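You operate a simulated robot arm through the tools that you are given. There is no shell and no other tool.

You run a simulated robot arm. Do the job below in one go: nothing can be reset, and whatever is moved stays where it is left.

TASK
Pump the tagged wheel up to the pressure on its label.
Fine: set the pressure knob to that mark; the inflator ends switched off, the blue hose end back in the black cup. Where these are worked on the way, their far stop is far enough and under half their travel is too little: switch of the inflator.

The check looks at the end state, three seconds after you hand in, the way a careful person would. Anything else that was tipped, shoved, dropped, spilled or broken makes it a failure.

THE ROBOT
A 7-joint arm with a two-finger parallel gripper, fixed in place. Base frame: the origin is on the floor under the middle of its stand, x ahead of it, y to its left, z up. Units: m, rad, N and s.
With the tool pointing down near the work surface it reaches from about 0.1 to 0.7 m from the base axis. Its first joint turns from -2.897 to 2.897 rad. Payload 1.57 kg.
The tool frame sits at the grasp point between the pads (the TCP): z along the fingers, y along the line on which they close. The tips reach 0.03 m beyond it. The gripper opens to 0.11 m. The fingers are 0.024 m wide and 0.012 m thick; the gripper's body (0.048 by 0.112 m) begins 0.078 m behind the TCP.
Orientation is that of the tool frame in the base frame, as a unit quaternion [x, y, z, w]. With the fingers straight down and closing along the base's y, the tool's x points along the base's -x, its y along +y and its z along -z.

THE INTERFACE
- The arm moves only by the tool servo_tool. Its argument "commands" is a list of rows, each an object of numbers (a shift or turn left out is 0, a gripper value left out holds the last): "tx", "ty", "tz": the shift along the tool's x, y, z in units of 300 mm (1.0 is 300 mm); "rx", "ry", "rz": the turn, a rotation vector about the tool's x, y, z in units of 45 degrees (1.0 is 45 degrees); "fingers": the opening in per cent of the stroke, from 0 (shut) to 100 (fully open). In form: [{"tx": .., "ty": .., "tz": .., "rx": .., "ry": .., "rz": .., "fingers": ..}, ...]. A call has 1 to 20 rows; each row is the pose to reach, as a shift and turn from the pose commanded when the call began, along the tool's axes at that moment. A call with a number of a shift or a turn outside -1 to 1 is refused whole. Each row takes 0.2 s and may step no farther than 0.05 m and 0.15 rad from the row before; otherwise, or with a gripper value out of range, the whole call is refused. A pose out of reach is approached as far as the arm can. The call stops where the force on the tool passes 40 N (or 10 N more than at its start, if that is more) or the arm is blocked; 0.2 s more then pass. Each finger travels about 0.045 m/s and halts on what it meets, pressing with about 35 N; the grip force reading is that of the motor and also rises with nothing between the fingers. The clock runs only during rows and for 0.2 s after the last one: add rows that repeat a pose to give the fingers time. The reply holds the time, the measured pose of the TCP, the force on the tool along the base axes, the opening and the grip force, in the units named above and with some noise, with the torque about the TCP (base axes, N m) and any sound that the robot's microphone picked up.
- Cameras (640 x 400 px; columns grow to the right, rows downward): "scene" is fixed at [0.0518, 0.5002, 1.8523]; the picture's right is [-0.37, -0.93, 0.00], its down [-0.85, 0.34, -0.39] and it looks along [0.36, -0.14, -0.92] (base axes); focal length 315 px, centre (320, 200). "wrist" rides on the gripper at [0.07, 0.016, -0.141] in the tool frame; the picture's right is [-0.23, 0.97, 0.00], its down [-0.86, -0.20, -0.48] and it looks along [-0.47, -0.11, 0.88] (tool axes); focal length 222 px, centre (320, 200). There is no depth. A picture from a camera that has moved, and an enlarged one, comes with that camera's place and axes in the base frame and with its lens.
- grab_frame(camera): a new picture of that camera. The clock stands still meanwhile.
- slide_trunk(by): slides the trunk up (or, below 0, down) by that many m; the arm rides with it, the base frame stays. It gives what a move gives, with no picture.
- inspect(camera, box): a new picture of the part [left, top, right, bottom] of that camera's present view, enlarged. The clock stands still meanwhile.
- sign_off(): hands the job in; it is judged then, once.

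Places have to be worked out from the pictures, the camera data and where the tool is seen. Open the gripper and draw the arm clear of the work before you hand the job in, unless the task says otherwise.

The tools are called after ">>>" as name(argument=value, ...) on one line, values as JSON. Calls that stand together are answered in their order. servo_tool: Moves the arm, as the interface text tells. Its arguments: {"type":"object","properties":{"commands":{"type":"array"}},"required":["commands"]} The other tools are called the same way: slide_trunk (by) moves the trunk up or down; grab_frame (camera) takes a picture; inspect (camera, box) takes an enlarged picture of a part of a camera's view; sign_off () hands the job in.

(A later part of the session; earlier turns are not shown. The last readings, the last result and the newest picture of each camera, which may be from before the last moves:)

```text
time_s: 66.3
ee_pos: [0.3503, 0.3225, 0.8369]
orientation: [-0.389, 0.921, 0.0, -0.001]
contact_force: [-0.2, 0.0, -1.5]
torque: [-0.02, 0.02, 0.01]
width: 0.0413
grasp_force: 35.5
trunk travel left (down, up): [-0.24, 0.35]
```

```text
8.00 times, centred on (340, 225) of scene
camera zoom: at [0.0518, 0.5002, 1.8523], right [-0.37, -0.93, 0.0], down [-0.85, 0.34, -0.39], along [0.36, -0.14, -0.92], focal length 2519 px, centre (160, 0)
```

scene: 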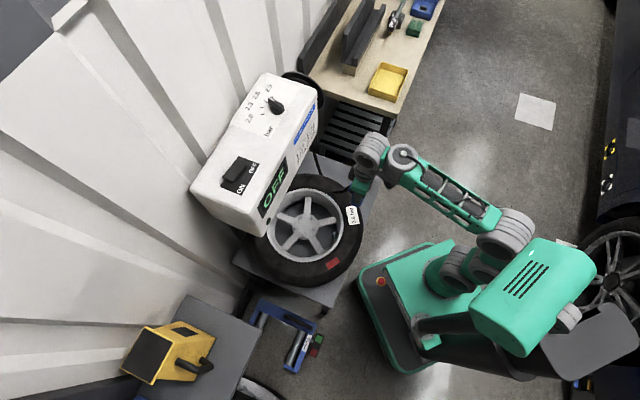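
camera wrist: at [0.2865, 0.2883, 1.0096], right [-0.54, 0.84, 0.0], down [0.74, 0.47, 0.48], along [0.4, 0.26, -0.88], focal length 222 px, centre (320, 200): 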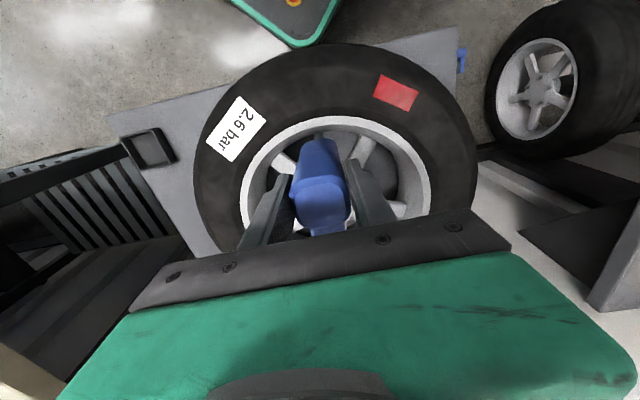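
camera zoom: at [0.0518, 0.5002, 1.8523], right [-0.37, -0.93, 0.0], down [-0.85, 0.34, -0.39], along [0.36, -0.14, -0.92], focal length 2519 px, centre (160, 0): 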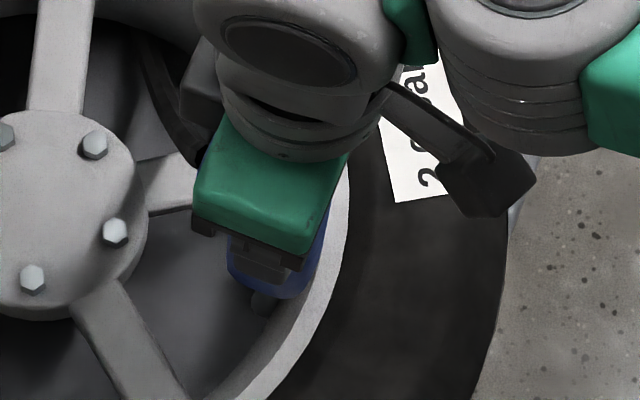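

Readback puts the TCP at (0.3504, 0.3224), about 3 mm off along the closing axis. I'll correct by +3 mm and let it settle before seating.

>>> servo_tool(commands=[{"tx": -0.002, "ty": 0.01, "tz": -0.01}, {"tx": -0.002, "ty": 0.01, "tz": -0.01}, {"tx": -0.002, "ty": 0.01, "tz": -0.01}, {"tx": -0.002, "ty": 0.01, "tz": -0.01}])

>>> inspect(camera="wrist", box=[260, 90, 400, 200])

>>> inspect(camera="scene", box=[325, 215, 355, 240])

```text
time_s: 67.3
ee_pos: [0.3491, 0.325, 0.8397]
orientation: [-0.389, 0.921, 0.0, -0.001]
contact_force: [-0.1, 0.6, -2.5]
torque: [-0.01, 0.02, -0.02]
width: 0.041
grasp_force: 34.8
trunk travel left (down, up): [-0.24, 0.35]
```

```text
3.64 times, centred on (330, 145) of wrist
camera zoom: at [0.289, 0.2868, 0.9798], right [-0.54, 0.84, 0.0], down [0.74, 0.47, 0.48], along [0.4, 0.26, -0.88], focal length 808 px, centre (284, 400)
```

zoom: 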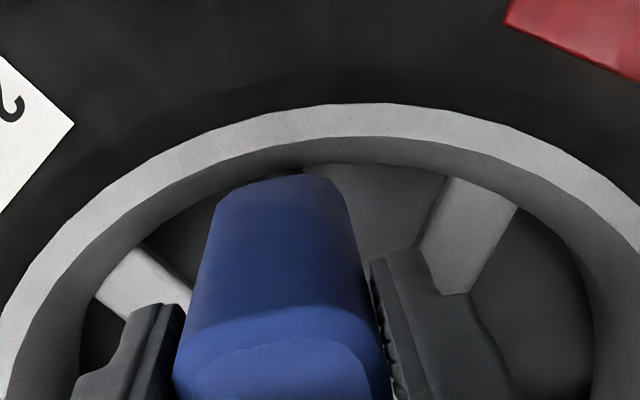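

```text
16.00 times, centred on (340, 228) of scene
camera zoom: at [0.0518, 0.5002, 1.8523], right [-0.37, -0.93, 0.0], down [-0.85, 0.34, -0.39], along [0.36, -0.14, -0.92], focal length 5038 px, centre (0, -240)
```

zoom: 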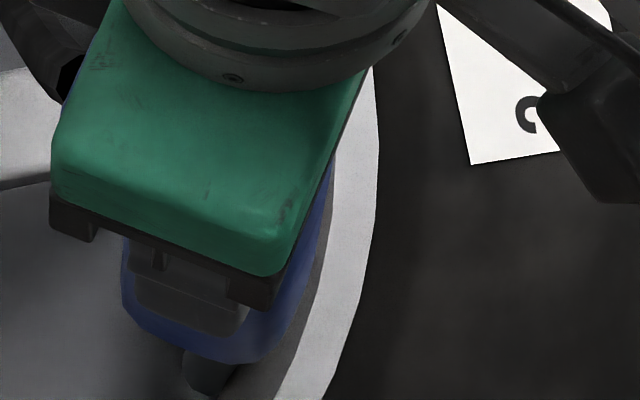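

TCP is now (0.3493, 0.3258, 0.839), within about 1 mm of the valve axis. I'll lower 3 cm slowly to slide the hose end onto the valve.

>>> servo_tool(commands=[{"tx": 0.004, "tz": 0.02}, {"tx": 0.004, "tz": 0.04}, {"tx": 0.004, "tz": 0.06}, {"tx": 0.004, "tz": 0.08}, {"tx": 0.004, "tz": 0.1}, {"tx": 0.004, "tz": 0.1}])

>>> grab_frame(camera="wrist")

>>> inspect(camera="scene", box=[300, 190, 370, 250])

```text
time_s: 68.7
ee_pos: [0.3471, 0.3243, 0.8092]
orientation: [-0.389, 0.921, 0.001, -0.001]
contact_force: [0.5, 0.2, -1.9]
torque: [-0.02, 0.0, 0.02]
width: 0.0411
grasp_force: 34.7
trunk travel left (down, up): [-0.24, 0.35]
```

```text
taken
camera wrist: at [0.2881, 0.2854, 0.9499], right [-0.54, 0.84, 0.0], down [0.74, 0.47, 0.48], along [0.4, 0.26, -0.88], focal length 222 px, centre (320, 200)
```

wrist: 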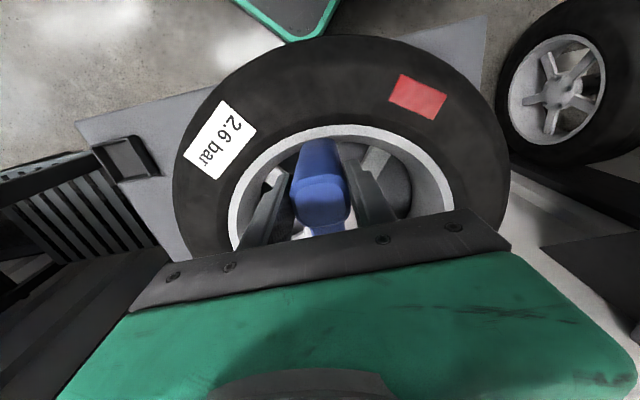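

```text
6.67 times, centred on (335, 220) of scene
camera zoom: at [0.0518, 0.5002, 1.8523], right [-0.37, -0.93, 0.0], down [-0.85, 0.34, -0.39], along [0.36, -0.14, -0.92], focal length 2099 px, centre (220, 67)
```

zoom: 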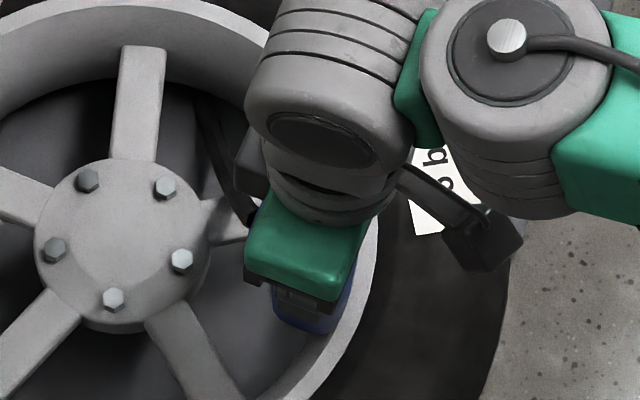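

No force change although the bottom is now about 3 cm below the tip height, so the valve has entered the socket. I'll continue down in small steps until it seats.

>>> servo_tool(commands=[{"tz": 0.017}, {"tz": 0.034}, {"tz": 0.05}, {"tz": 0.067}, {"tz": 0.083}, {"tz": 0.083}])

>>> grab_frame(camera="wrist")

>>> inspect(camera="scene", box=[300, 190, 370, 250])

```text
time_s: 70.1
ee_pos: [0.3483, 0.325, 0.7864]
orientation: [-0.388, 0.922, 0.002, 0.003]
contact_force: [8.8, 1.3, 29.3]
torque: [0.02, -0.48, 0.07]
width: 0.041
grasp_force: 35.2
trunk travel left (down, up): [-0.24, 0.35]
```

```text
taken
camera wrist: at [0.2879, 0.2854, 0.9256], right [-0.54, 0.84, 0.0], down [0.74, 0.47, 0.48], along [0.41, 0.26, -0.88], focal length 222 px, centre (320, 200)
```

wrist: 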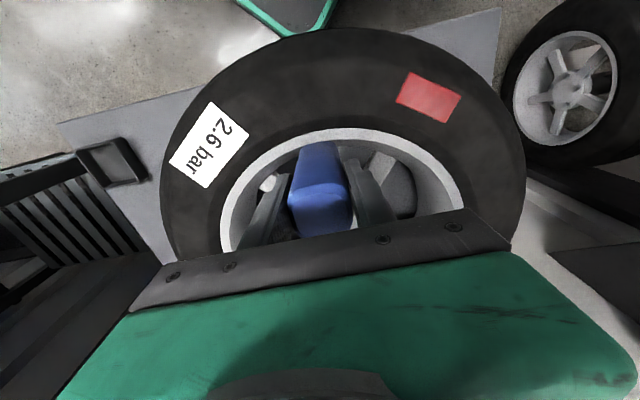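

```text
6.67 times, centred on (335, 220) of scene
camera zoom: at [0.0518, 0.5002, 1.8523], right [-0.37, -0.93, 0.0], down [-0.85, 0.34, -0.39], along [0.36, -0.14, -0.92], focal length 2099 px, centre (220, 67)
```

zoom: 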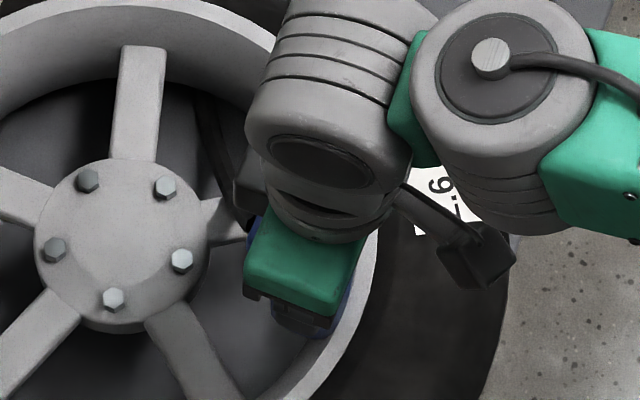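

Contact at TCP z≈0.786 with 29 N: the hose end is seated about 5 cm down the valve. I'll relax the push a little and open the fingers.

>>> servo_tool(commands=[{"tz": -0.005}, {"tz": -0.005, "fingers": 45}, {"tz": -0.005, "fingers": 60}, {"tz": -0.005, "fingers": 70}, {"tz": -0.005, "fingers": 70}, {"tz": -0.005, "fingers": 70}])

>>> grab_frame(camera="wrist")

```text
time_s: 71.5
ee_pos: [0.3481, 0.3245, 0.7853]
orientation: [-0.389, 0.921, 0.001, 0.001]
contact_force: [0.4, 0.9, 1.1]
torque: [-0.02, 0.01, -0.03]
width: 0.0769
grasp_force: 0.0
trunk travel left (down, up): [-0.24, 0.35]
```

```text
taken
camera wrist: at [0.2882, 0.2854, 0.9258], right [-0.54, 0.84, 0.0], down [0.74, 0.47, 0.48], along [0.4, 0.26, -0.88], focal length 222 px, centre (320, 200)
```

wrist: 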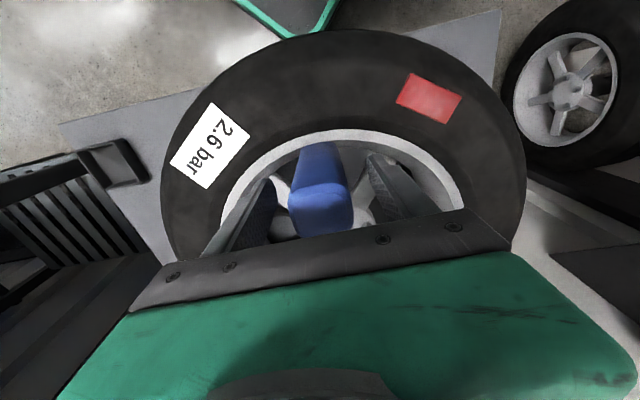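

The hose end stays upright on the valve. I'll rise straight up 0.2 m clear of it.

>>> servo_tool(commands=[{"tz": -0.1}, {"tz": -0.22}, {"tz": -0.35}, {"tz": -0.48}, {"tz": -0.6}, {"tz": -0.667}])

>>> grab_frame(camera="wrist")

>>> grab_frame(camera="scene")

```text
time_s: 72.9
ee_pos: [0.3469, 0.3214, 0.984]
orientation: [-0.388, 0.921, 0.001, 0.0]
contact_force: [0.4, 0.3, 0.1]
torque: [0.03, -0.03, 0.0]
width: 0.0767
grasp_force: 0.0
trunk travel left (down, up): [-0.24, 0.35]
```

```text
taken
camera wrist: at [0.288, 0.2826, 1.1244], right [-0.54, 0.84, 0.0], down [0.74, 0.47, 0.48], along [0.4, 0.26, -0.88], focal length 222 px, centre (320, 200)
```

wrist: 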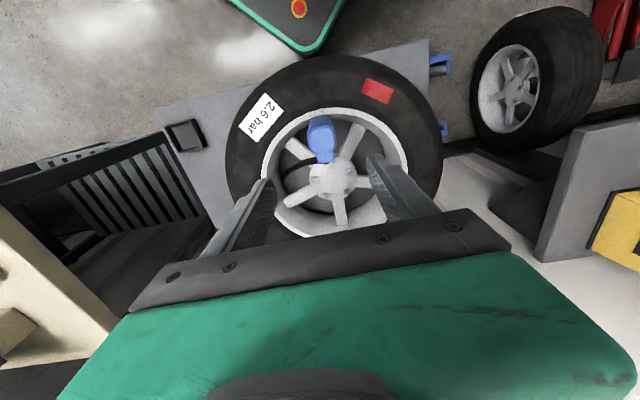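

```text
taken
```

scene: 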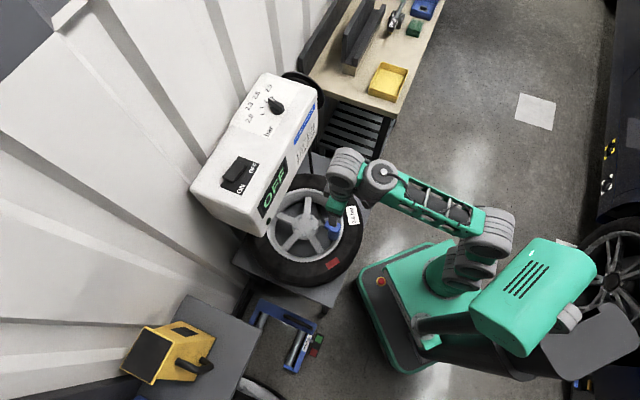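

The hose end is fitted on the valve. Next the switch: I'll raise the trunk back up, passing well in front of the box.

>>> slide_trunk(by=0.35)

>>> grab_frame(camera="wrist")

```text
time_s: 76.3
ee_pos: [0.3473, 0.3219, 1.3351]
orientation: [-0.389, 0.921, 0.001, 0.0]
contact_force: [0.7, -0.7, 0.3]
torque: [0.02, 0.0, 0.0]
width: 0.077
grasp_force: 0.2
trunk travel left (down, up): [-0.59, 0.0]
```

```text
taken
camera wrist: at [0.2882, 0.2829, 1.474], right [-0.54, 0.84, 0.0], down [0.74, 0.47, 0.48], along [0.4, 0.26, -0.88], focal length 222 px, centre (320, 200)
```

wrist: 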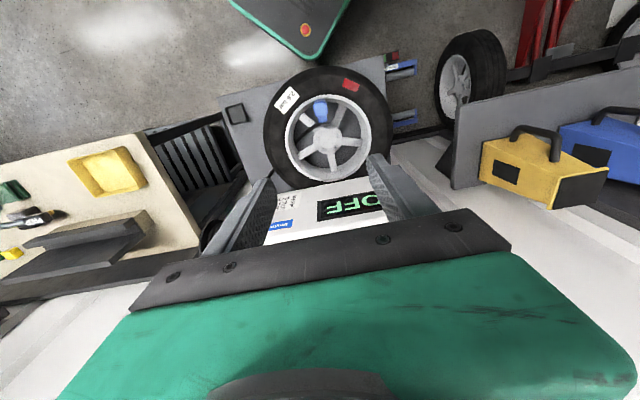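

Now I'll move to a hover in front of and above the switch at (0.435, 0.525, 1.24) with a 15° outward lean, closing the fingers to use them as a pusher.

>>> servo_tool(commands=[{"tx": -0.115, "ty": 0.044, "tz": 0.053, "ry": -0.056, "fingers": 50}, {"tx": -0.23, "ty": 0.087, "tz": 0.106, "ry": -0.111, "fingers": 30}, {"tx": -0.345, "ty": 0.131, "tz": 0.159, "ry": -0.167, "fingers": 10}, {"tx": -0.459, "ty": 0.175, "tz": 0.211, "ry": -0.222, "fingers": 0}, {"tx": -0.574, "ty": 0.218, "tz": 0.264, "ry": -0.278, "fingers": 0}, {"tx": -0.689, "ty": 0.262, "tz": 0.317, "ry": -0.333, "fingers": 0}, {"tx": -0.689, "ty": 0.262, "tz": 0.317, "ry": -0.333, "fingers": 0}])

>>> grab_frame(camera="wrist")

>>> inspect(camera="wrist", box=[250, 80, 410, 190])

```text
time_s: 77.9
ee_pos: [0.4329, 0.5226, 1.2428]
orientation: [-0.385, 0.913, 0.052, 0.121]
contact_force: [0.0, 0.0, 0.2]
torque: [0.0, -0.01, 0.0]
width: 0.0001
grasp_force: 21.0
trunk travel left (down, up): [-0.59, 0.0]
```

```text
taken
camera wrist: at [0.3503, 0.4596, 1.3592], right [-0.54, 0.84, 0.06], down [0.63, 0.36, 0.68], along [0.55, 0.41, -0.73], focal length 222 px, centre (320, 200)
```

wrist: 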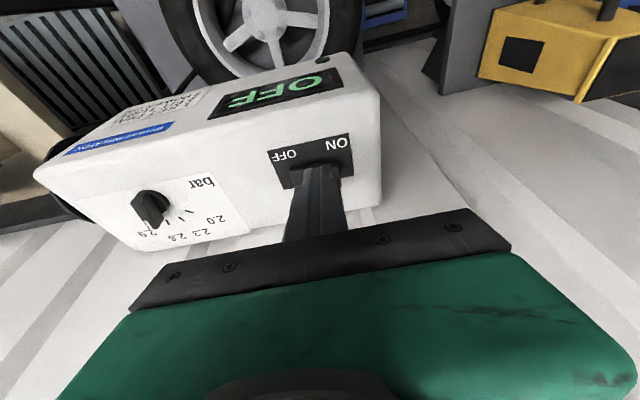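

```text
3.64 times, centred on (330, 135) of wrist
camera zoom: at [0.3503, 0.4596, 1.3592], right [-0.54, 0.84, 0.06], down [0.63, 0.36, 0.68], along [0.55, 0.41, -0.73], focal length 808 px, centre (284, 436)
```

zoom: 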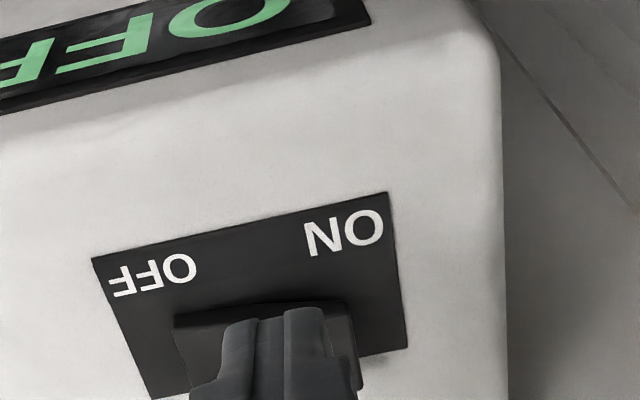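

Clear view: the switch plate centre is at (0.487, 0.557), and the rocker spans ±31 mm along it with its ON end raised. I'll move the closed tips to just above the ON end of the rocker, at TCP (0.468, 0.572, 1.19).

>>> servo_tool(commands=[{"tx": -0.049, "ty": 0.011, "tz": 0.074, "fingers": 0}, {"tx": -0.097, "ty": 0.021, "tz": 0.148, "fingers": 0}, {"tx": -0.146, "ty": 0.032, "tz": 0.222, "fingers": 0}, {"tx": -0.146, "ty": 0.032, "tz": 0.222, "fingers": 0}])

>>> inspect(camera="wrist", box=[250, 90, 410, 200])

>>> inspect(camera="scene", box=[190, 130, 290, 210])

```text
time_s: 78.9
ee_pos: [0.4669, 0.5725, 1.1825]
orientation: [-0.385, 0.914, 0.052, 0.12]
contact_force: [-0.5, 0.1, -0.2]
torque: [-0.02, 0.01, 0.03]
width: 0.0
grasp_force: 20.6
out of reach, approached as far as the arm can: row 3, 4
trunk travel left (down, up): [-0.59, 0.0]
```

```text
3.64 times, centred on (330, 145) of wrist
camera zoom: at [0.3831, 0.5095, 1.3002], right [-0.54, 0.84, 0.06], down [0.63, 0.36, 0.68], along [0.55, 0.41, -0.73], focal length 808 px, centre (284, 400)
```

zoom: 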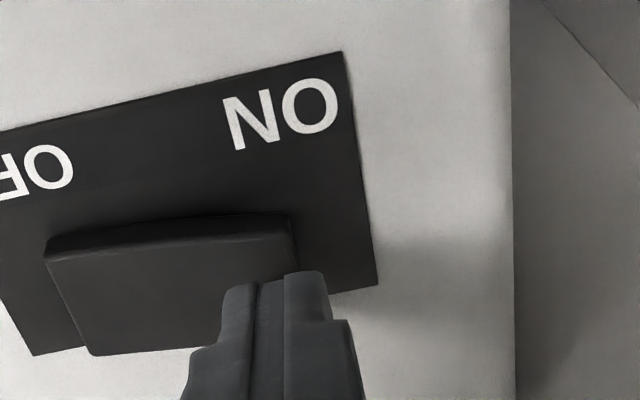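

```text
5.00 times, centred on (240, 170) of scene
camera zoom: at [0.0518, 0.5002, 1.8523], right [-0.37, -0.93, 0.0], down [-0.85, 0.34, -0.39], along [0.36, -0.14, -0.92], focal length 1574 px, centre (720, 350)
```

zoom: 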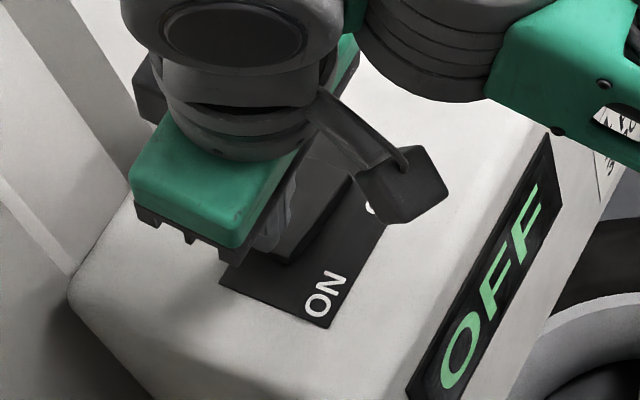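

The tips are right over the rocker's ON end, about 1 cm above it. I'll press straight down in 5 mm steps, with the 40 N stop as a guard.

>>> servo_tool(commands=[{"tx": 0.004, "tz": 0.016, "fingers": 0}, {"tx": 0.009, "tz": 0.032, "fingers": 0}, {"tx": 0.013, "tz": 0.048, "fingers": 0}, {"tx": 0.017, "tz": 0.064, "fingers": 0}, {"tx": 0.022, "tz": 0.08, "fingers": 0}, {"tx": 0.026, "tz": 0.096, "fingers": 0}])

>>> inspect(camera="wrist", box=[230, 60, 410, 200])

>>> inspect(camera="scene", box=[190, 130, 290, 210])

```text
time_s: 80.5
ee_pos: [0.4661, 0.5723, 1.1656]
orientation: [-0.384, 0.912, 0.058, 0.13]
contact_force: [-1.8, -3.2, 7.5]
torque: [-0.14, -0.02, -0.04]
width: 0.0002
grasp_force: 21.1
trunk travel left (down, up): [-0.59, 0.0]
stopped in row 6: the force on the tool passed its limit at 42 N (the readings are from after the stop); the commanded pose is now the measured one
```

```text
2.86 times, centred on (320, 130) of wrist
camera zoom: at [0.3812, 0.5065, 1.2806], right [-0.54, 0.84, 0.07], down [0.63, 0.35, 0.7], along [0.56, 0.42, -0.71], focal length 635 px, centre (320, 400)
```

zoom: 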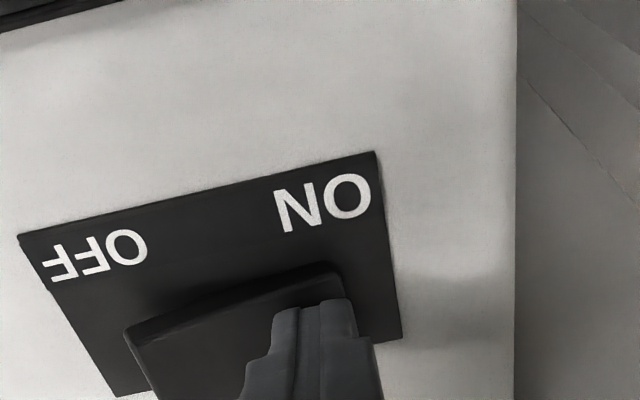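

```text
5.00 times, centred on (240, 170) of scene
camera zoom: at [0.0518, 0.5002, 1.8523], right [-0.37, -0.93, 0.0], down [-0.85, 0.34, -0.39], along [0.36, -0.14, -0.92], focal length 1574 px, centre (720, 350)
```

zoom: 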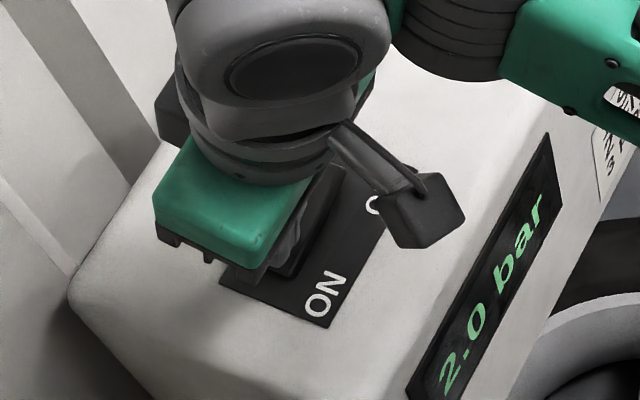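

The display now reads "2.0 bar", so the inflator is ON and sees the tyre. I'll lift off the rocker and let time pass while watching the display.

>>> servo_tool(commands=[{"tx": -0.013, "tz": -0.048, "fingers": 0}, {"tx": -0.03, "tz": -0.1, "fingers": 0}, {"tx": -0.03, "tz": -0.1, "fingers": 0}, {"tx": -0.03, "tz": -0.1, "fingers": 0}, {"tx": -0.03, "tz": -0.1, "fingers": 0}, {"tx": -0.03, "tz": -0.1, "fingers": 0}])

>>> inspect(camera="scene", box=[190, 130, 310, 220])

```text
time_s: 81.8
ee_pos: [0.4672, 0.5735, 1.1959]
orientation: [-0.385, 0.912, 0.058, 0.127]
contact_force: [-0.5, -0.6, -0.3]
torque: [0.05, 0.01, 0.0]
width: 0.0002
grasp_force: 21.3
trunk travel left (down, up): [-0.59, 0.0]
```

```text
4.44 times, centred on (250, 175) of scene
camera zoom: at [0.0518, 0.5002, 1.8523], right [-0.37, -0.93, 0.0], down [-0.85, 0.34, -0.39], along [0.36, -0.14, -0.92], focal length 1399 px, centre (631, 311)
```

zoom: 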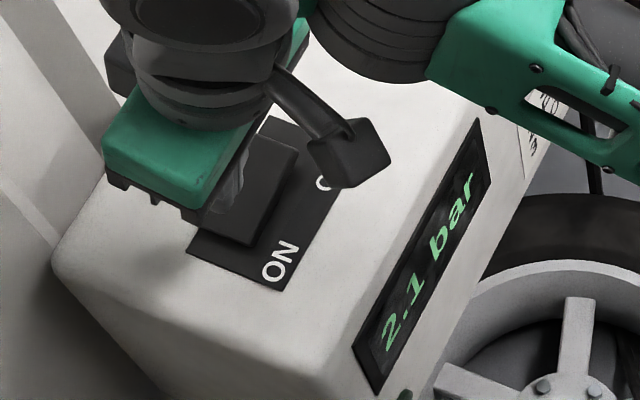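

It reads 2.1 bar and is rising. While it fills I'll shift over the OFF end of the rocker and hold there, ready to press.

>>> servo_tool(commands=[{"tx": 0.003, "ty": -0.055, "tz": 0.0, "fingers": 0}, {"tx": 0.006, "ty": -0.11, "tz": 0.0, "fingers": 0}, {"tx": 0.01, "ty": -0.164, "tz": 0.0, "fingers": 0}, {"tx": 0.01, "ty": -0.164, "tz": 0.0, "fingers": 0}, {"tx": 0.01, "ty": -0.164, "tz": 0.0, "fingers": 0}, {"tx": 0.01, "ty": -0.164, "tz": 0.0, "fingers": 0}, {"tx": 0.01, "ty": -0.164, "tz": 0.0, "fingers": 0}, {"tx": 0.01, "ty": -0.164, "tz": 0.0, "fingers": 0}])

>>> inspect(camera="scene", box=[190, 130, 310, 220])

>>> grab_frame(camera="wrist")

```text
time_s: 83.7
ee_pos: [0.5006, 0.5363, 1.1935]
orientation: [-0.385, 0.913, 0.056, 0.127]
contact_force: [0.5, 0.3, -0.6]
torque: [-0.03, 0.01, -0.01]
width: 0.0
grasp_force: 21.3
trunk travel left (down, up): [-0.59, 0.0]
```

```text
4.44 times, centred on (250, 175) of scene
camera zoom: at [0.0518, 0.5002, 1.8523], right [-0.37, -0.93, 0.0], down [-0.85, 0.34, -0.39], along [0.36, -0.14, -0.92], focal length 1399 px, centre (631, 311)
```

zoom: 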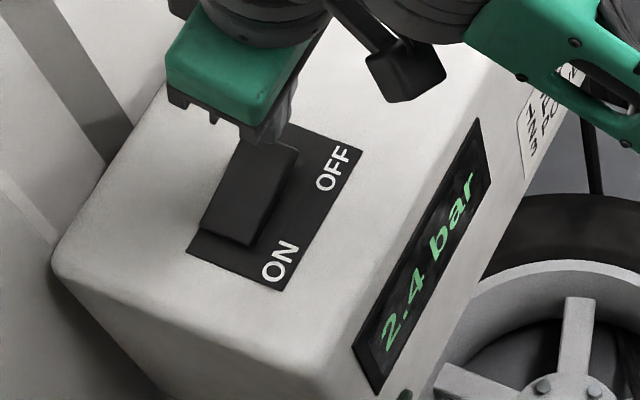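

```text
taken
camera wrist: at [0.4159, 0.4711, 1.3085], right [-0.55, 0.84, 0.07], down [0.63, 0.35, 0.69], along [0.56, 0.42, -0.72], focal length 222 px, centre (320, 200)
```

wrist: 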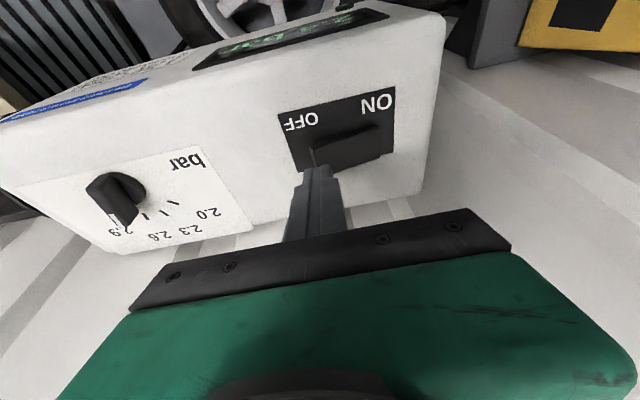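

It's at 2.4 bar and climbing about 0.16 bar/s. I'll wait about 1.2 s more and read again.

>>> servo_tool(commands=[{"fingers": 0}, {"fingers": 0}, {"fingers": 0}, {"fingers": 0}])

>>> inspect(camera="scene", box=[190, 130, 310, 220])

```text
time_s: 84.7
ee_pos: [0.501, 0.5373, 1.1937]
orientation: [-0.385, 0.912, 0.057, 0.128]
contact_force: [0.5, -0.4, -0.9]
torque: [-0.02, 0.0, 0.03]
width: 0.0
grasp_force: 21.5
trunk travel left (down, up): [-0.59, 0.0]
```

```text
4.44 times, centred on (250, 175) of scene
camera zoom: at [0.0518, 0.5002, 1.8523], right [-0.37, -0.93, 0.0], down [-0.85, 0.34, -0.39], along [0.36, -0.14, -0.92], focal length 1399 px, centre (631, 311)
```

zoom: 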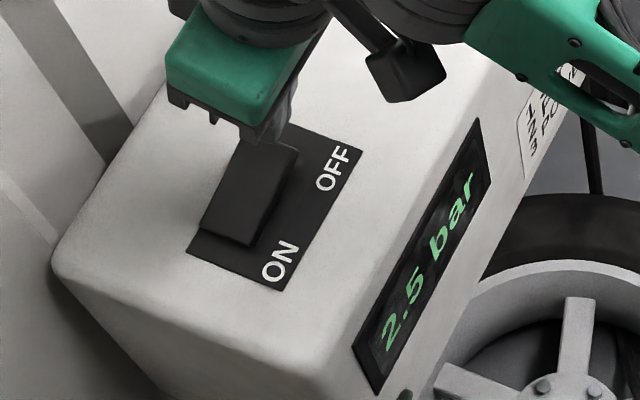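

It reads 2.5 bar. I'll wait another moment and check whether it stops at 2.6 as dialled.

>>> servo_tool(commands=[{"fingers": 0}, {"fingers": 0}, {"fingers": 0}])

>>> inspect(camera="scene", box=[190, 130, 310, 220])

```text
time_s: 85.5
ee_pos: [0.4999, 0.5359, 1.192]
orientation: [-0.385, 0.912, 0.057, 0.127]
contact_force: [0.6, -0.1, -0.2]
torque: [-0.03, 0.0, 0.01]
width: 0.0
grasp_force: 21.4
trunk travel left (down, up): [-0.59, 0.0]
```

```text
4.44 times, centred on (250, 175) of scene
camera zoom: at [0.0518, 0.5002, 1.8523], right [-0.37, -0.93, 0.0], down [-0.85, 0.34, -0.39], along [0.36, -0.14, -0.92], focal length 1399 px, centre (631, 311)
```

zoom: 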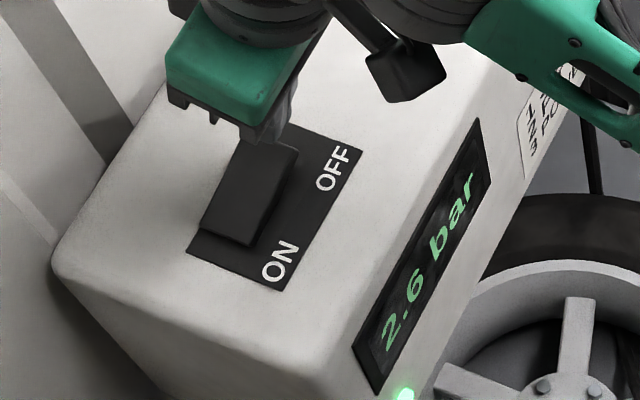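

The display shows 2.6 bar and the green lamp is lit, so filling has stopped at the dialled pressure. I'll press the OFF end straight down.

>>> servo_tool(commands=[{"tx": 0.006, "tz": 0.022, "fingers": 0}, {"tx": 0.012, "tz": 0.043, "fingers": 0}, {"tx": 0.018, "tz": 0.064, "fingers": 0}, {"tx": 0.024, "tz": 0.085, "fingers": 0}, {"tx": 0.029, "tz": 0.1, "fingers": 0}, {"tx": 0.033, "tz": 0.115, "fingers": 0}, {"tx": 0.037, "tz": 0.13, "fingers": 0}, {"tx": 0.041, "tz": 0.144, "fingers": 0}])

>>> inspect(camera="scene", box=[190, 130, 310, 220])

>>> inspect(camera="wrist", box=[230, 60, 410, 200])

```text
time_s: 87.2
ee_pos: [0.5116, 0.5466, 1.1646]
orientation: [-0.383, 0.911, 0.052, 0.143]
contact_force: [1.0, 2.7, 11.7]
torque: [0.16, 0.07, -0.04]
width: 0.0
grasp_force: 21.6
out of reach, approached as far as the arm can: row 2, 3, 4, 5, 6, 7, 8
trunk travel left (down, up): [-0.59, 0.0]
stopped in row 8: the force on the tool passed its limit at 45 N (the readings are from after the stop); the commanded pose is now the measured one
```

```text
4.44 times, centred on (250, 175) of scene
camera zoom: at [0.0518, 0.5002, 1.8523], right [-0.37, -0.93, 0.0], down [-0.85, 0.34, -0.39], along [0.36, -0.14, -0.92], focal length 1399 px, centre (631, 311)
```

zoom: 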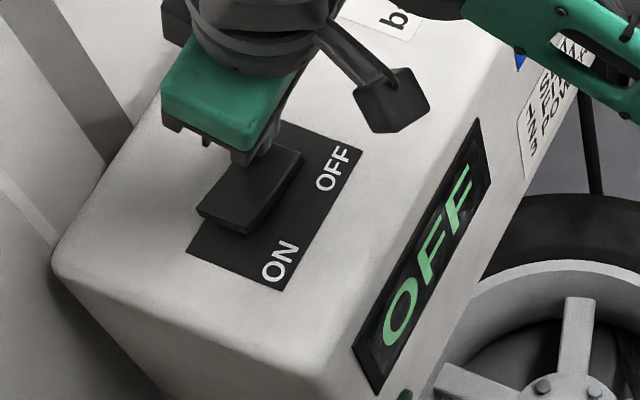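

```text
2.86 times, centred on (320, 130) of wrist
camera zoom: at [0.4224, 0.4811, 1.2778], right [-0.54, 0.84, 0.05], down [0.6, 0.35, 0.72], along [0.58, 0.42, -0.69], focal length 635 px, centre (320, 400)
```

zoom: 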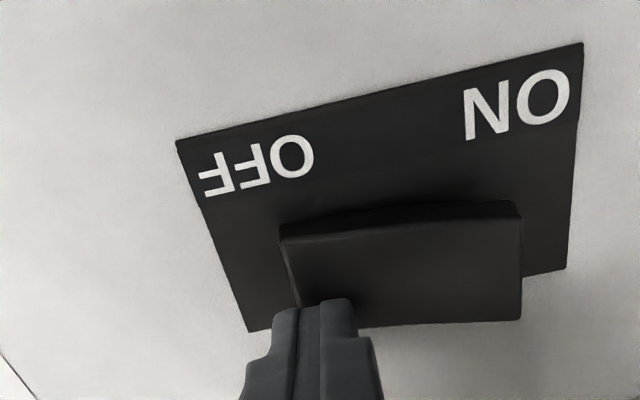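

The display shows OFF and the rocker is back over. I'll lift off vertically, then retreat to above the wheel and level the tool.

>>> servo_tool(commands=[{"tx": -0.025, "tz": -0.08, "fingers": 0}, {"tx": -0.05, "tz": -0.159, "fingers": 0}, {"tx": 0.043, "ty": -0.018, "tz": -0.239, "ry": 0.049, "rx": -0.002, "fingers": 0}, {"tx": 0.137, "ty": -0.036, "tz": -0.318, "ry": 0.098, "rx": -0.005, "fingers": 20}, {"tx": 0.23, "ty": -0.053, "tz": -0.398, "ry": 0.147, "rx": -0.007, "fingers": 40}, {"tx": 0.324, "ty": -0.071, "tz": -0.478, "ry": 0.196, "rx": -0.01, "fingers": 60}, {"tx": 0.417, "ty": -0.089, "tz": -0.557, "ry": 0.245, "rx": -0.012, "fingers": 70}, {"tx": 0.51, "ty": -0.107, "tz": -0.637, "ry": 0.293, "rx": -0.014, "fingers": 70}, {"tx": 0.604, "ty": -0.124, "tz": -0.716, "ry": 0.342, "rx": -0.017, "fingers": 70}, {"tx": 0.697, "ty": -0.142, "tz": -0.796, "ry": 0.391, "rx": -0.019, "fingers": 70}, {"tx": 0.697, "ty": -0.142, "tz": -0.796, "ry": 0.391, "rx": -0.019, "fingers": 70}])

>>> grab_frame(camera="scene")

>>> inspect(camera="scene", box=[190, 60, 330, 220])

>>> grab_frame(camera="wrist")

```text
time_s: 89.6
ee_pos: [0.346, 0.3252, 1.3278]
orientation: [-0.387, 0.922, -0.004, -0.005]
contact_force: [-0.1, 1.2, 0.1]
torque: [-0.04, -0.02, -0.01]
width: 0.077
grasp_force: 0.0
out of reach, approached as far as the arm can: row 1, 2
trunk travel left (down, up): [-0.59, 0.0]
```

```text
taken
```

scene: 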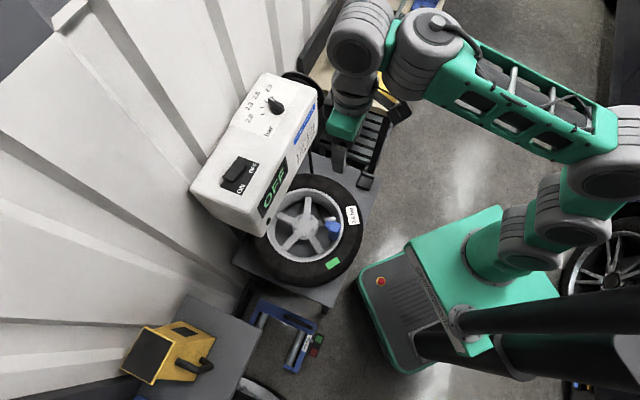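

```text
2.50 times, centred on (260, 140) of scene
camera zoom: at [0.0518, 0.5002, 1.8523], right [-0.37, -0.93, 0.0], down [-0.85, 0.34, -0.39], along [0.36, -0.14, -0.92], focal length 787 px, centre (470, 350)
```

zoom: 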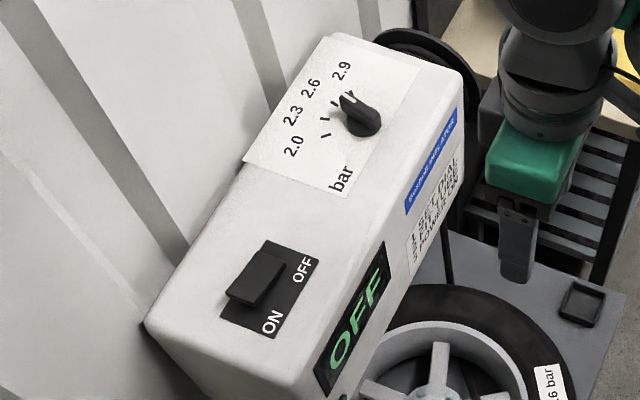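

```text
taken
camera wrist: at [0.2877, 0.2876, 1.4689], right [-0.54, 0.84, -0.01], down [0.74, 0.48, 0.47], along [0.4, 0.25, -0.88], focal length 222 px, centre (320, 200)
```

wrist: 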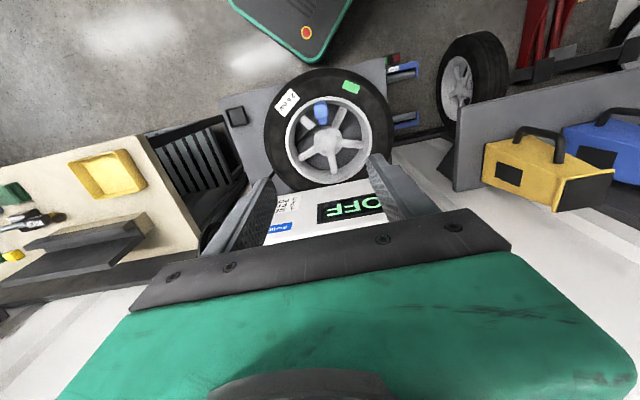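

The tyre's red patch has turned green, so the pressure is right, and the inflator is OFF. Next I retrieve the hose end: I'll lower the trunk 0.35 m with the open gripper above the valve.

>>> slide_trunk(by=-0.35)

>>> grab_frame(camera="wrist")

>>> inspect(camera="wrist", box=[270, 90, 390, 180])

```text
time_s: 93.0
ee_pos: [0.3469, 0.3251, 0.9774]
orientation: [-0.387, 0.922, -0.003, -0.003]
contact_force: [-0.4, 0.2, 0.0]
torque: [-0.03, 0.02, 0.01]
width: 0.0769
grasp_force: 0.1
trunk travel left (down, up): [-0.24, 0.35]
```

```text
taken
camera wrist: at [0.2876, 0.2876, 1.119], right [-0.54, 0.84, -0.01], down [0.74, 0.48, 0.47], along [0.4, 0.25, -0.88], focal length 222 px, centre (320, 200)
```

wrist: 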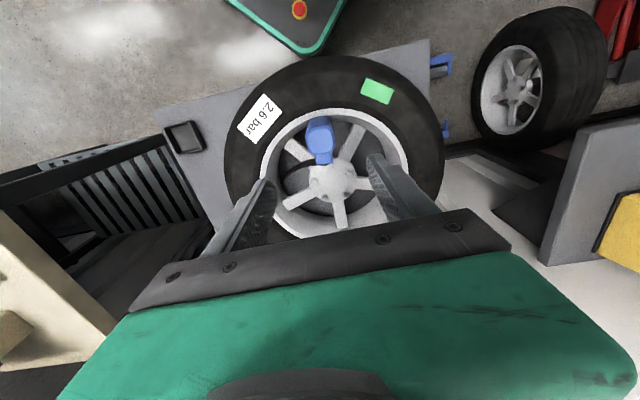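

```text
4.44 times, centred on (330, 135) of wrist
camera zoom: at [0.2876, 0.2876, 1.119], right [-0.54, 0.84, -0.01], down [0.74, 0.48, 0.47], along [0.4, 0.25, -0.88], focal length 987 px, centre (276, 489)
```

zoom: 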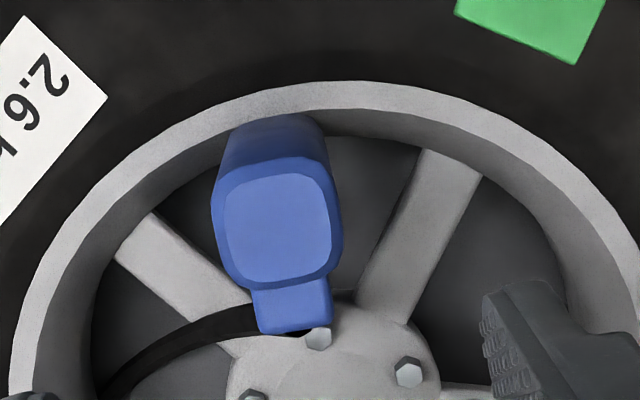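

The hose end sits upright on the valve with the same orientation as the gripper. I'll level the slight tilt and descend to the earlier grip pose at z≈0.785.

>>> servo_tool(commands=[{"tx": -0.001, "ty": -0.004, "tz": 0.11, "rx": -0.004, "ry": -0.01, "fingers": 75}, {"tx": -0.002, "ty": -0.004, "tz": 0.22, "rx": -0.004, "ry": -0.01, "fingers": 75}, {"tx": -0.003, "ty": -0.004, "tz": 0.33, "rx": -0.004, "ry": -0.01, "fingers": 75}, {"tx": -0.004, "ty": -0.004, "tz": 0.44, "rx": -0.004, "ry": -0.01, "fingers": 75}, {"tx": -0.005, "ty": -0.004, "tz": 0.53, "rx": -0.004, "ry": -0.01, "fingers": 75}, {"tx": -0.005, "ty": -0.004, "tz": 0.6, "rx": -0.004, "ry": -0.01, "fingers": 75}, {"tx": -0.005, "ty": -0.004, "tz": 0.64, "rx": -0.004, "ry": -0.01, "fingers": 75}, {"tx": -0.005, "ty": -0.004, "tz": 0.64, "rx": -0.004, "ry": -0.01, "fingers": 75}])

>>> inspect(camera="wrist", box=[230, 110, 410, 240])

```text
time_s: 94.8
ee_pos: [0.349, 0.3239, 0.7877]
orientation: [-0.388, 0.922, -0.001, -0.001]
contact_force: [0.3, 0.1, -0.3]
torque: [-0.03, -0.01, -0.03]
width: 0.0826
grasp_force: 0.1
trunk travel left (down, up): [-0.24, 0.35]
```

```text
3.08 times, centred on (320, 175) of wrist
camera zoom: at [0.2879, 0.2858, 0.9274], right [-0.54, 0.84, 0.0], down [0.74, 0.47, 0.48], along [0.4, 0.26, -0.88], focal length 684 px, centre (320, 277)
```

zoom: 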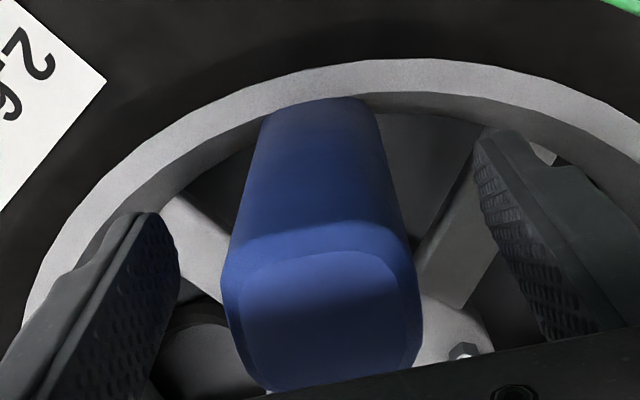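

The gripper straddles the hose end symmetrically, though the body appears to have slid about 1.3 cm up in the grip when I pushed it on. I'll raise 1.2 cm to restore the original grip height, then close.

>>> servo_tool(commands=[{"tz": -0.02, "fingers": 75}, {"tz": -0.04, "fingers": 75}, {"tz": -0.04, "fingers": 75}, {"tz": -0.04, "fingers": 55}, {"tz": -0.04, "fingers": 40}, {"tz": -0.04, "fingers": 25}, {"tz": -0.04, "fingers": 15}, {"tz": -0.04, "fingers": 15}, {"tz": -0.04, "fingers": 15}])

>>> inspect(camera="wrist", box=[230, 110, 410, 240])

```text
time_s: 96.8
ee_pos: [0.3483, 0.3238, 0.8001]
orientation: [-0.388, 0.922, -0.001, -0.001]
contact_force: [-0.8, 1.0, 0.2]
torque: [0.05, 0.01, 0.0]
width: 0.0412
grasp_force: 35.2
trunk travel left (down, up): [-0.24, 0.35]
```

```text
3.08 times, centred on (320, 175) of wrist
camera zoom: at [0.2881, 0.2846, 0.9398], right [-0.54, 0.84, 0.0], down [0.74, 0.47, 0.48], along [0.4, 0.26, -0.88], focal length 684 px, centre (320, 277)
```

zoom: 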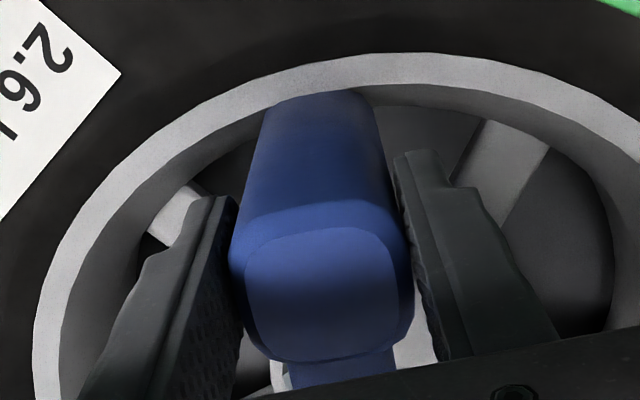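

Gripped again, close to the original relation. I'll pull the hose end straight up off the valve by 0.12 m.

>>> servo_tool(commands=[{"tz": -0.05}, {"tz": -0.1}, {"tz": -0.17}, {"tz": -0.24}, {"tz": -0.32}, {"tz": -0.4}, {"tz": -0.4}])

>>> grab_frame(camera="wrist")

>>> grab_frame(camera="scene")

```text
time_s: 98.4
ee_pos: [0.3474, 0.3221, 0.9199]
orientation: [-0.388, 0.922, -0.001, -0.001]
contact_force: [0.7, 0.1, -1.8]
torque: [-0.01, 0.0, -0.01]
width: 0.0408
grasp_force: 35.1
trunk travel left (down, up): [-0.24, 0.35]
```

```text
taken
camera wrist: at [0.2878, 0.2843, 1.0598], right [-0.54, 0.84, 0.0], down [0.74, 0.47, 0.48], along [0.4, 0.26, -0.88], focal length 222 px, centre (320, 200)
```

wrist: 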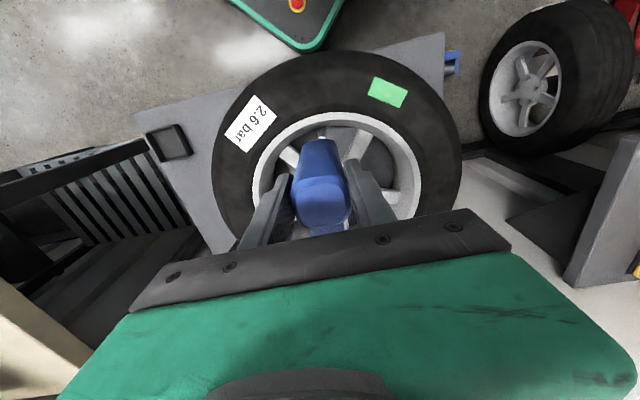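

```text
taken
```

scene: 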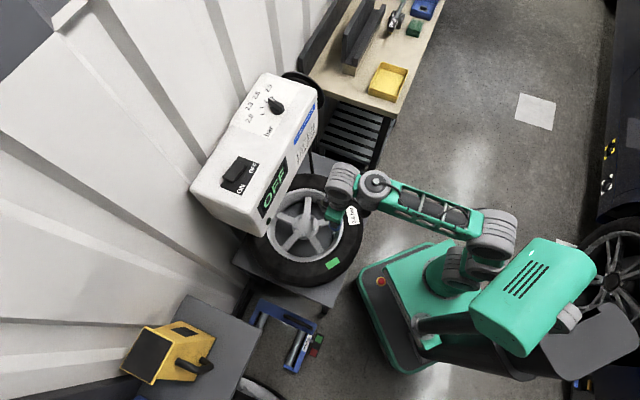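

It's off the valve and the patch stays green. I'll carry it level back toward the cup at (0.545, 0.090).

>>> servo_tool(commands=[{"tx": 0.012, "ty": -0.12}, {"tx": 0.024, "ty": -0.245}, {"tx": 0.036, "ty": -0.37}, {"tx": 0.048, "ty": -0.495}, {"tx": 0.06, "ty": -0.62}, {"tx": 0.072, "ty": -0.745}, {"tx": 0.084, "ty": -0.87}, {"tx": 0.096, "ty": -0.985}, {"tx": 0.096, "ty": -0.985}])

>>> grab_frame(camera="wrist")

>>> inspect(camera="wrist", box=[250, 80, 400, 200])

```text
time_s: 100.4
ee_pos: [0.5405, 0.0938, 0.9187]
orientation: [-0.388, 0.922, 0.0, -0.001]
contact_force: [0.0, 0.3, -2.4]
torque: [-0.01, -0.04, 0.0]
width: 0.041
grasp_force: 34.7
trunk travel left (down, up): [-0.24, 0.35]
```

```text
taken
camera wrist: at [0.4813, 0.0559, 1.0583], right [-0.54, 0.84, 0.0], down [0.74, 0.47, 0.48], along [0.4, 0.26, -0.88], focal length 222 px, centre (320, 200)
```

wrist: 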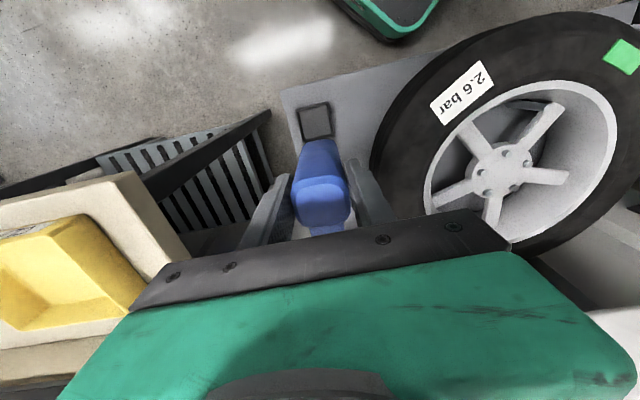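

```text
3.33 times, centred on (325, 140) of wrist
camera zoom: at [0.4813, 0.0559, 1.0583], right [-0.54, 0.84, 0.0], down [0.74, 0.47, 0.48], along [0.4, 0.26, -0.88], focal length 740 px, centre (303, 400)
```

zoom: 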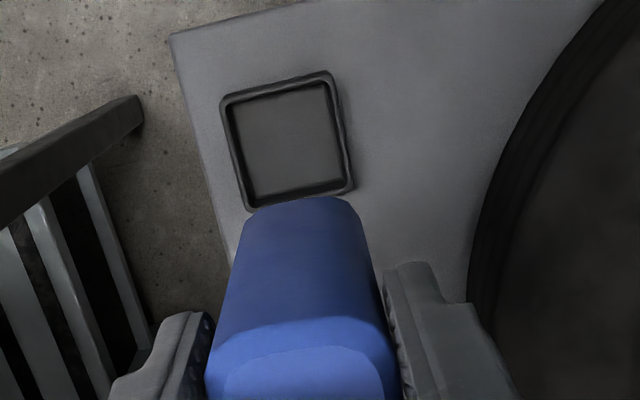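

The cup's opening appears centred near (0.547, 0.088), consistent with where I picked the hose end up. I'll correct the few mm and descend to just above the cup.

>>> servo_tool(commands=[{"tx": 0.004, "ty": -0.022, "tz": 0.1}, {"tx": 0.004, "ty": -0.022, "tz": 0.22}, {"tx": 0.004, "ty": -0.022, "tz": 0.34}, {"tx": 0.004, "ty": -0.022, "tz": 0.46}, {"tx": 0.004, "ty": -0.022, "tz": 0.56}, {"tx": 0.004, "ty": -0.022, "tz": 0.62}, {"tx": 0.004, "ty": -0.022, "tz": 0.62}])

>>> inspect(camera="wrist", box=[250, 80, 400, 200])

>>> inspect(camera="scene", box=[330, 140, 400, 200])

```text
time_s: 102.0
ee_pos: [0.5415, 0.0908, 0.7326]
orientation: [-0.387, 0.922, -0.001, -0.001]
contact_force: [-0.6, 0.4, -1.9]
torque: [-0.04, 0.01, 0.02]
width: 0.0409
grasp_force: 34.8
trunk travel left (down, up): [-0.24, 0.35]
```

```text
3.33 times, centred on (325, 140) of wrist
camera zoom: at [0.4822, 0.0518, 0.873], right [-0.54, 0.84, 0.0], down [0.74, 0.47, 0.48], along [0.4, 0.26, -0.88], focal length 740 px, centre (303, 400)
```

zoom: 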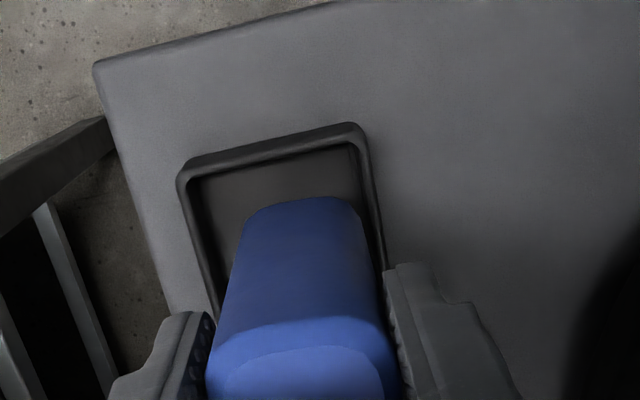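

```text
6.67 times, centred on (365, 170) of scene
camera zoom: at [0.0518, 0.5002, 1.8523], right [-0.37, -0.93, 0.0], down [-0.85, 0.34, -0.39], along [0.36, -0.14, -0.92], focal length 2099 px, centre (20, 400)
```

zoom: 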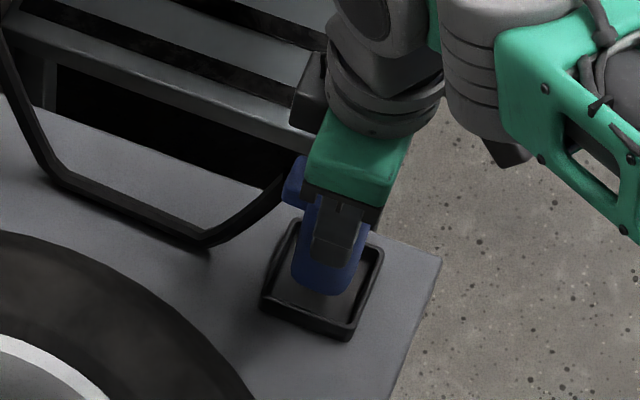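

The body is about 4 mm toward one side of the cup opening. I'll shift 4.5 mm along the closing axis and lower slowly into the cup, watching the force.

>>> servo_tool(commands=[{"tx": -0.003, "ty": -0.015, "tz": 0.0}, {"tx": -0.003, "ty": -0.015, "tz": 0.0}, {"tx": -0.003, "ty": -0.015, "tz": 0.04}, {"tx": -0.003, "ty": -0.015, "tz": 0.07}, {"tx": -0.003, "ty": -0.015, "tz": 0.1}, {"tx": -0.003, "ty": -0.015, "tz": 0.12}, {"tx": -0.003, "ty": -0.015, "tz": 0.135}, {"tx": -0.003, "ty": -0.015, "tz": 0.135}])

>>> inspect(camera="wrist", box=[250, 100, 400, 220])

>>> inspect(camera="scene", box=[330, 140, 400, 200])

```text
time_s: 103.8
ee_pos: [0.5455, 0.0888, 0.696]
orientation: [-0.388, 0.922, -0.001, 0.002]
contact_force: [-5.2, -1.7, 23.2]
torque: [0.07, 0.98, 0.1]
width: 0.0411
grasp_force: 35.0
trunk travel left (down, up): [-0.24, 0.35]
```

```text
3.33 times, centred on (325, 160) of wrist
camera zoom: at [0.4861, 0.0496, 0.835], right [-0.54, 0.84, 0.0], down [0.74, 0.47, 0.48], along [0.41, 0.26, -0.88], focal length 740 px, centre (303, 333)
```

zoom: 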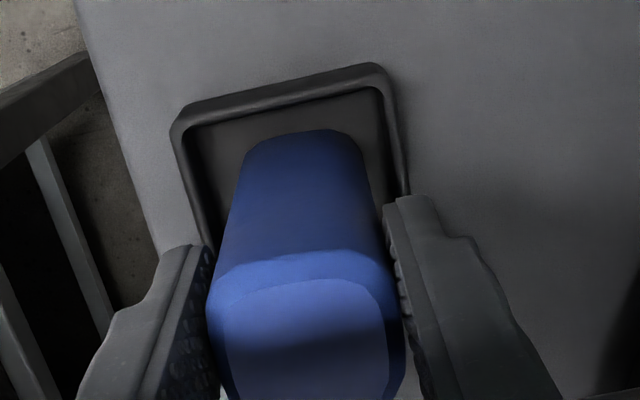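

```text
6.67 times, centred on (365, 170) of scene
camera zoom: at [0.0518, 0.5002, 1.8523], right [-0.37, -0.93, 0.0], down [-0.85, 0.34, -0.39], along [0.36, -0.14, -0.92], focal length 2099 px, centre (20, 400)
```

zoom: 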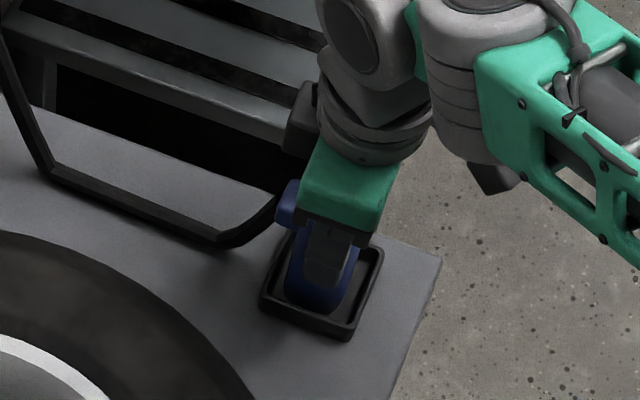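

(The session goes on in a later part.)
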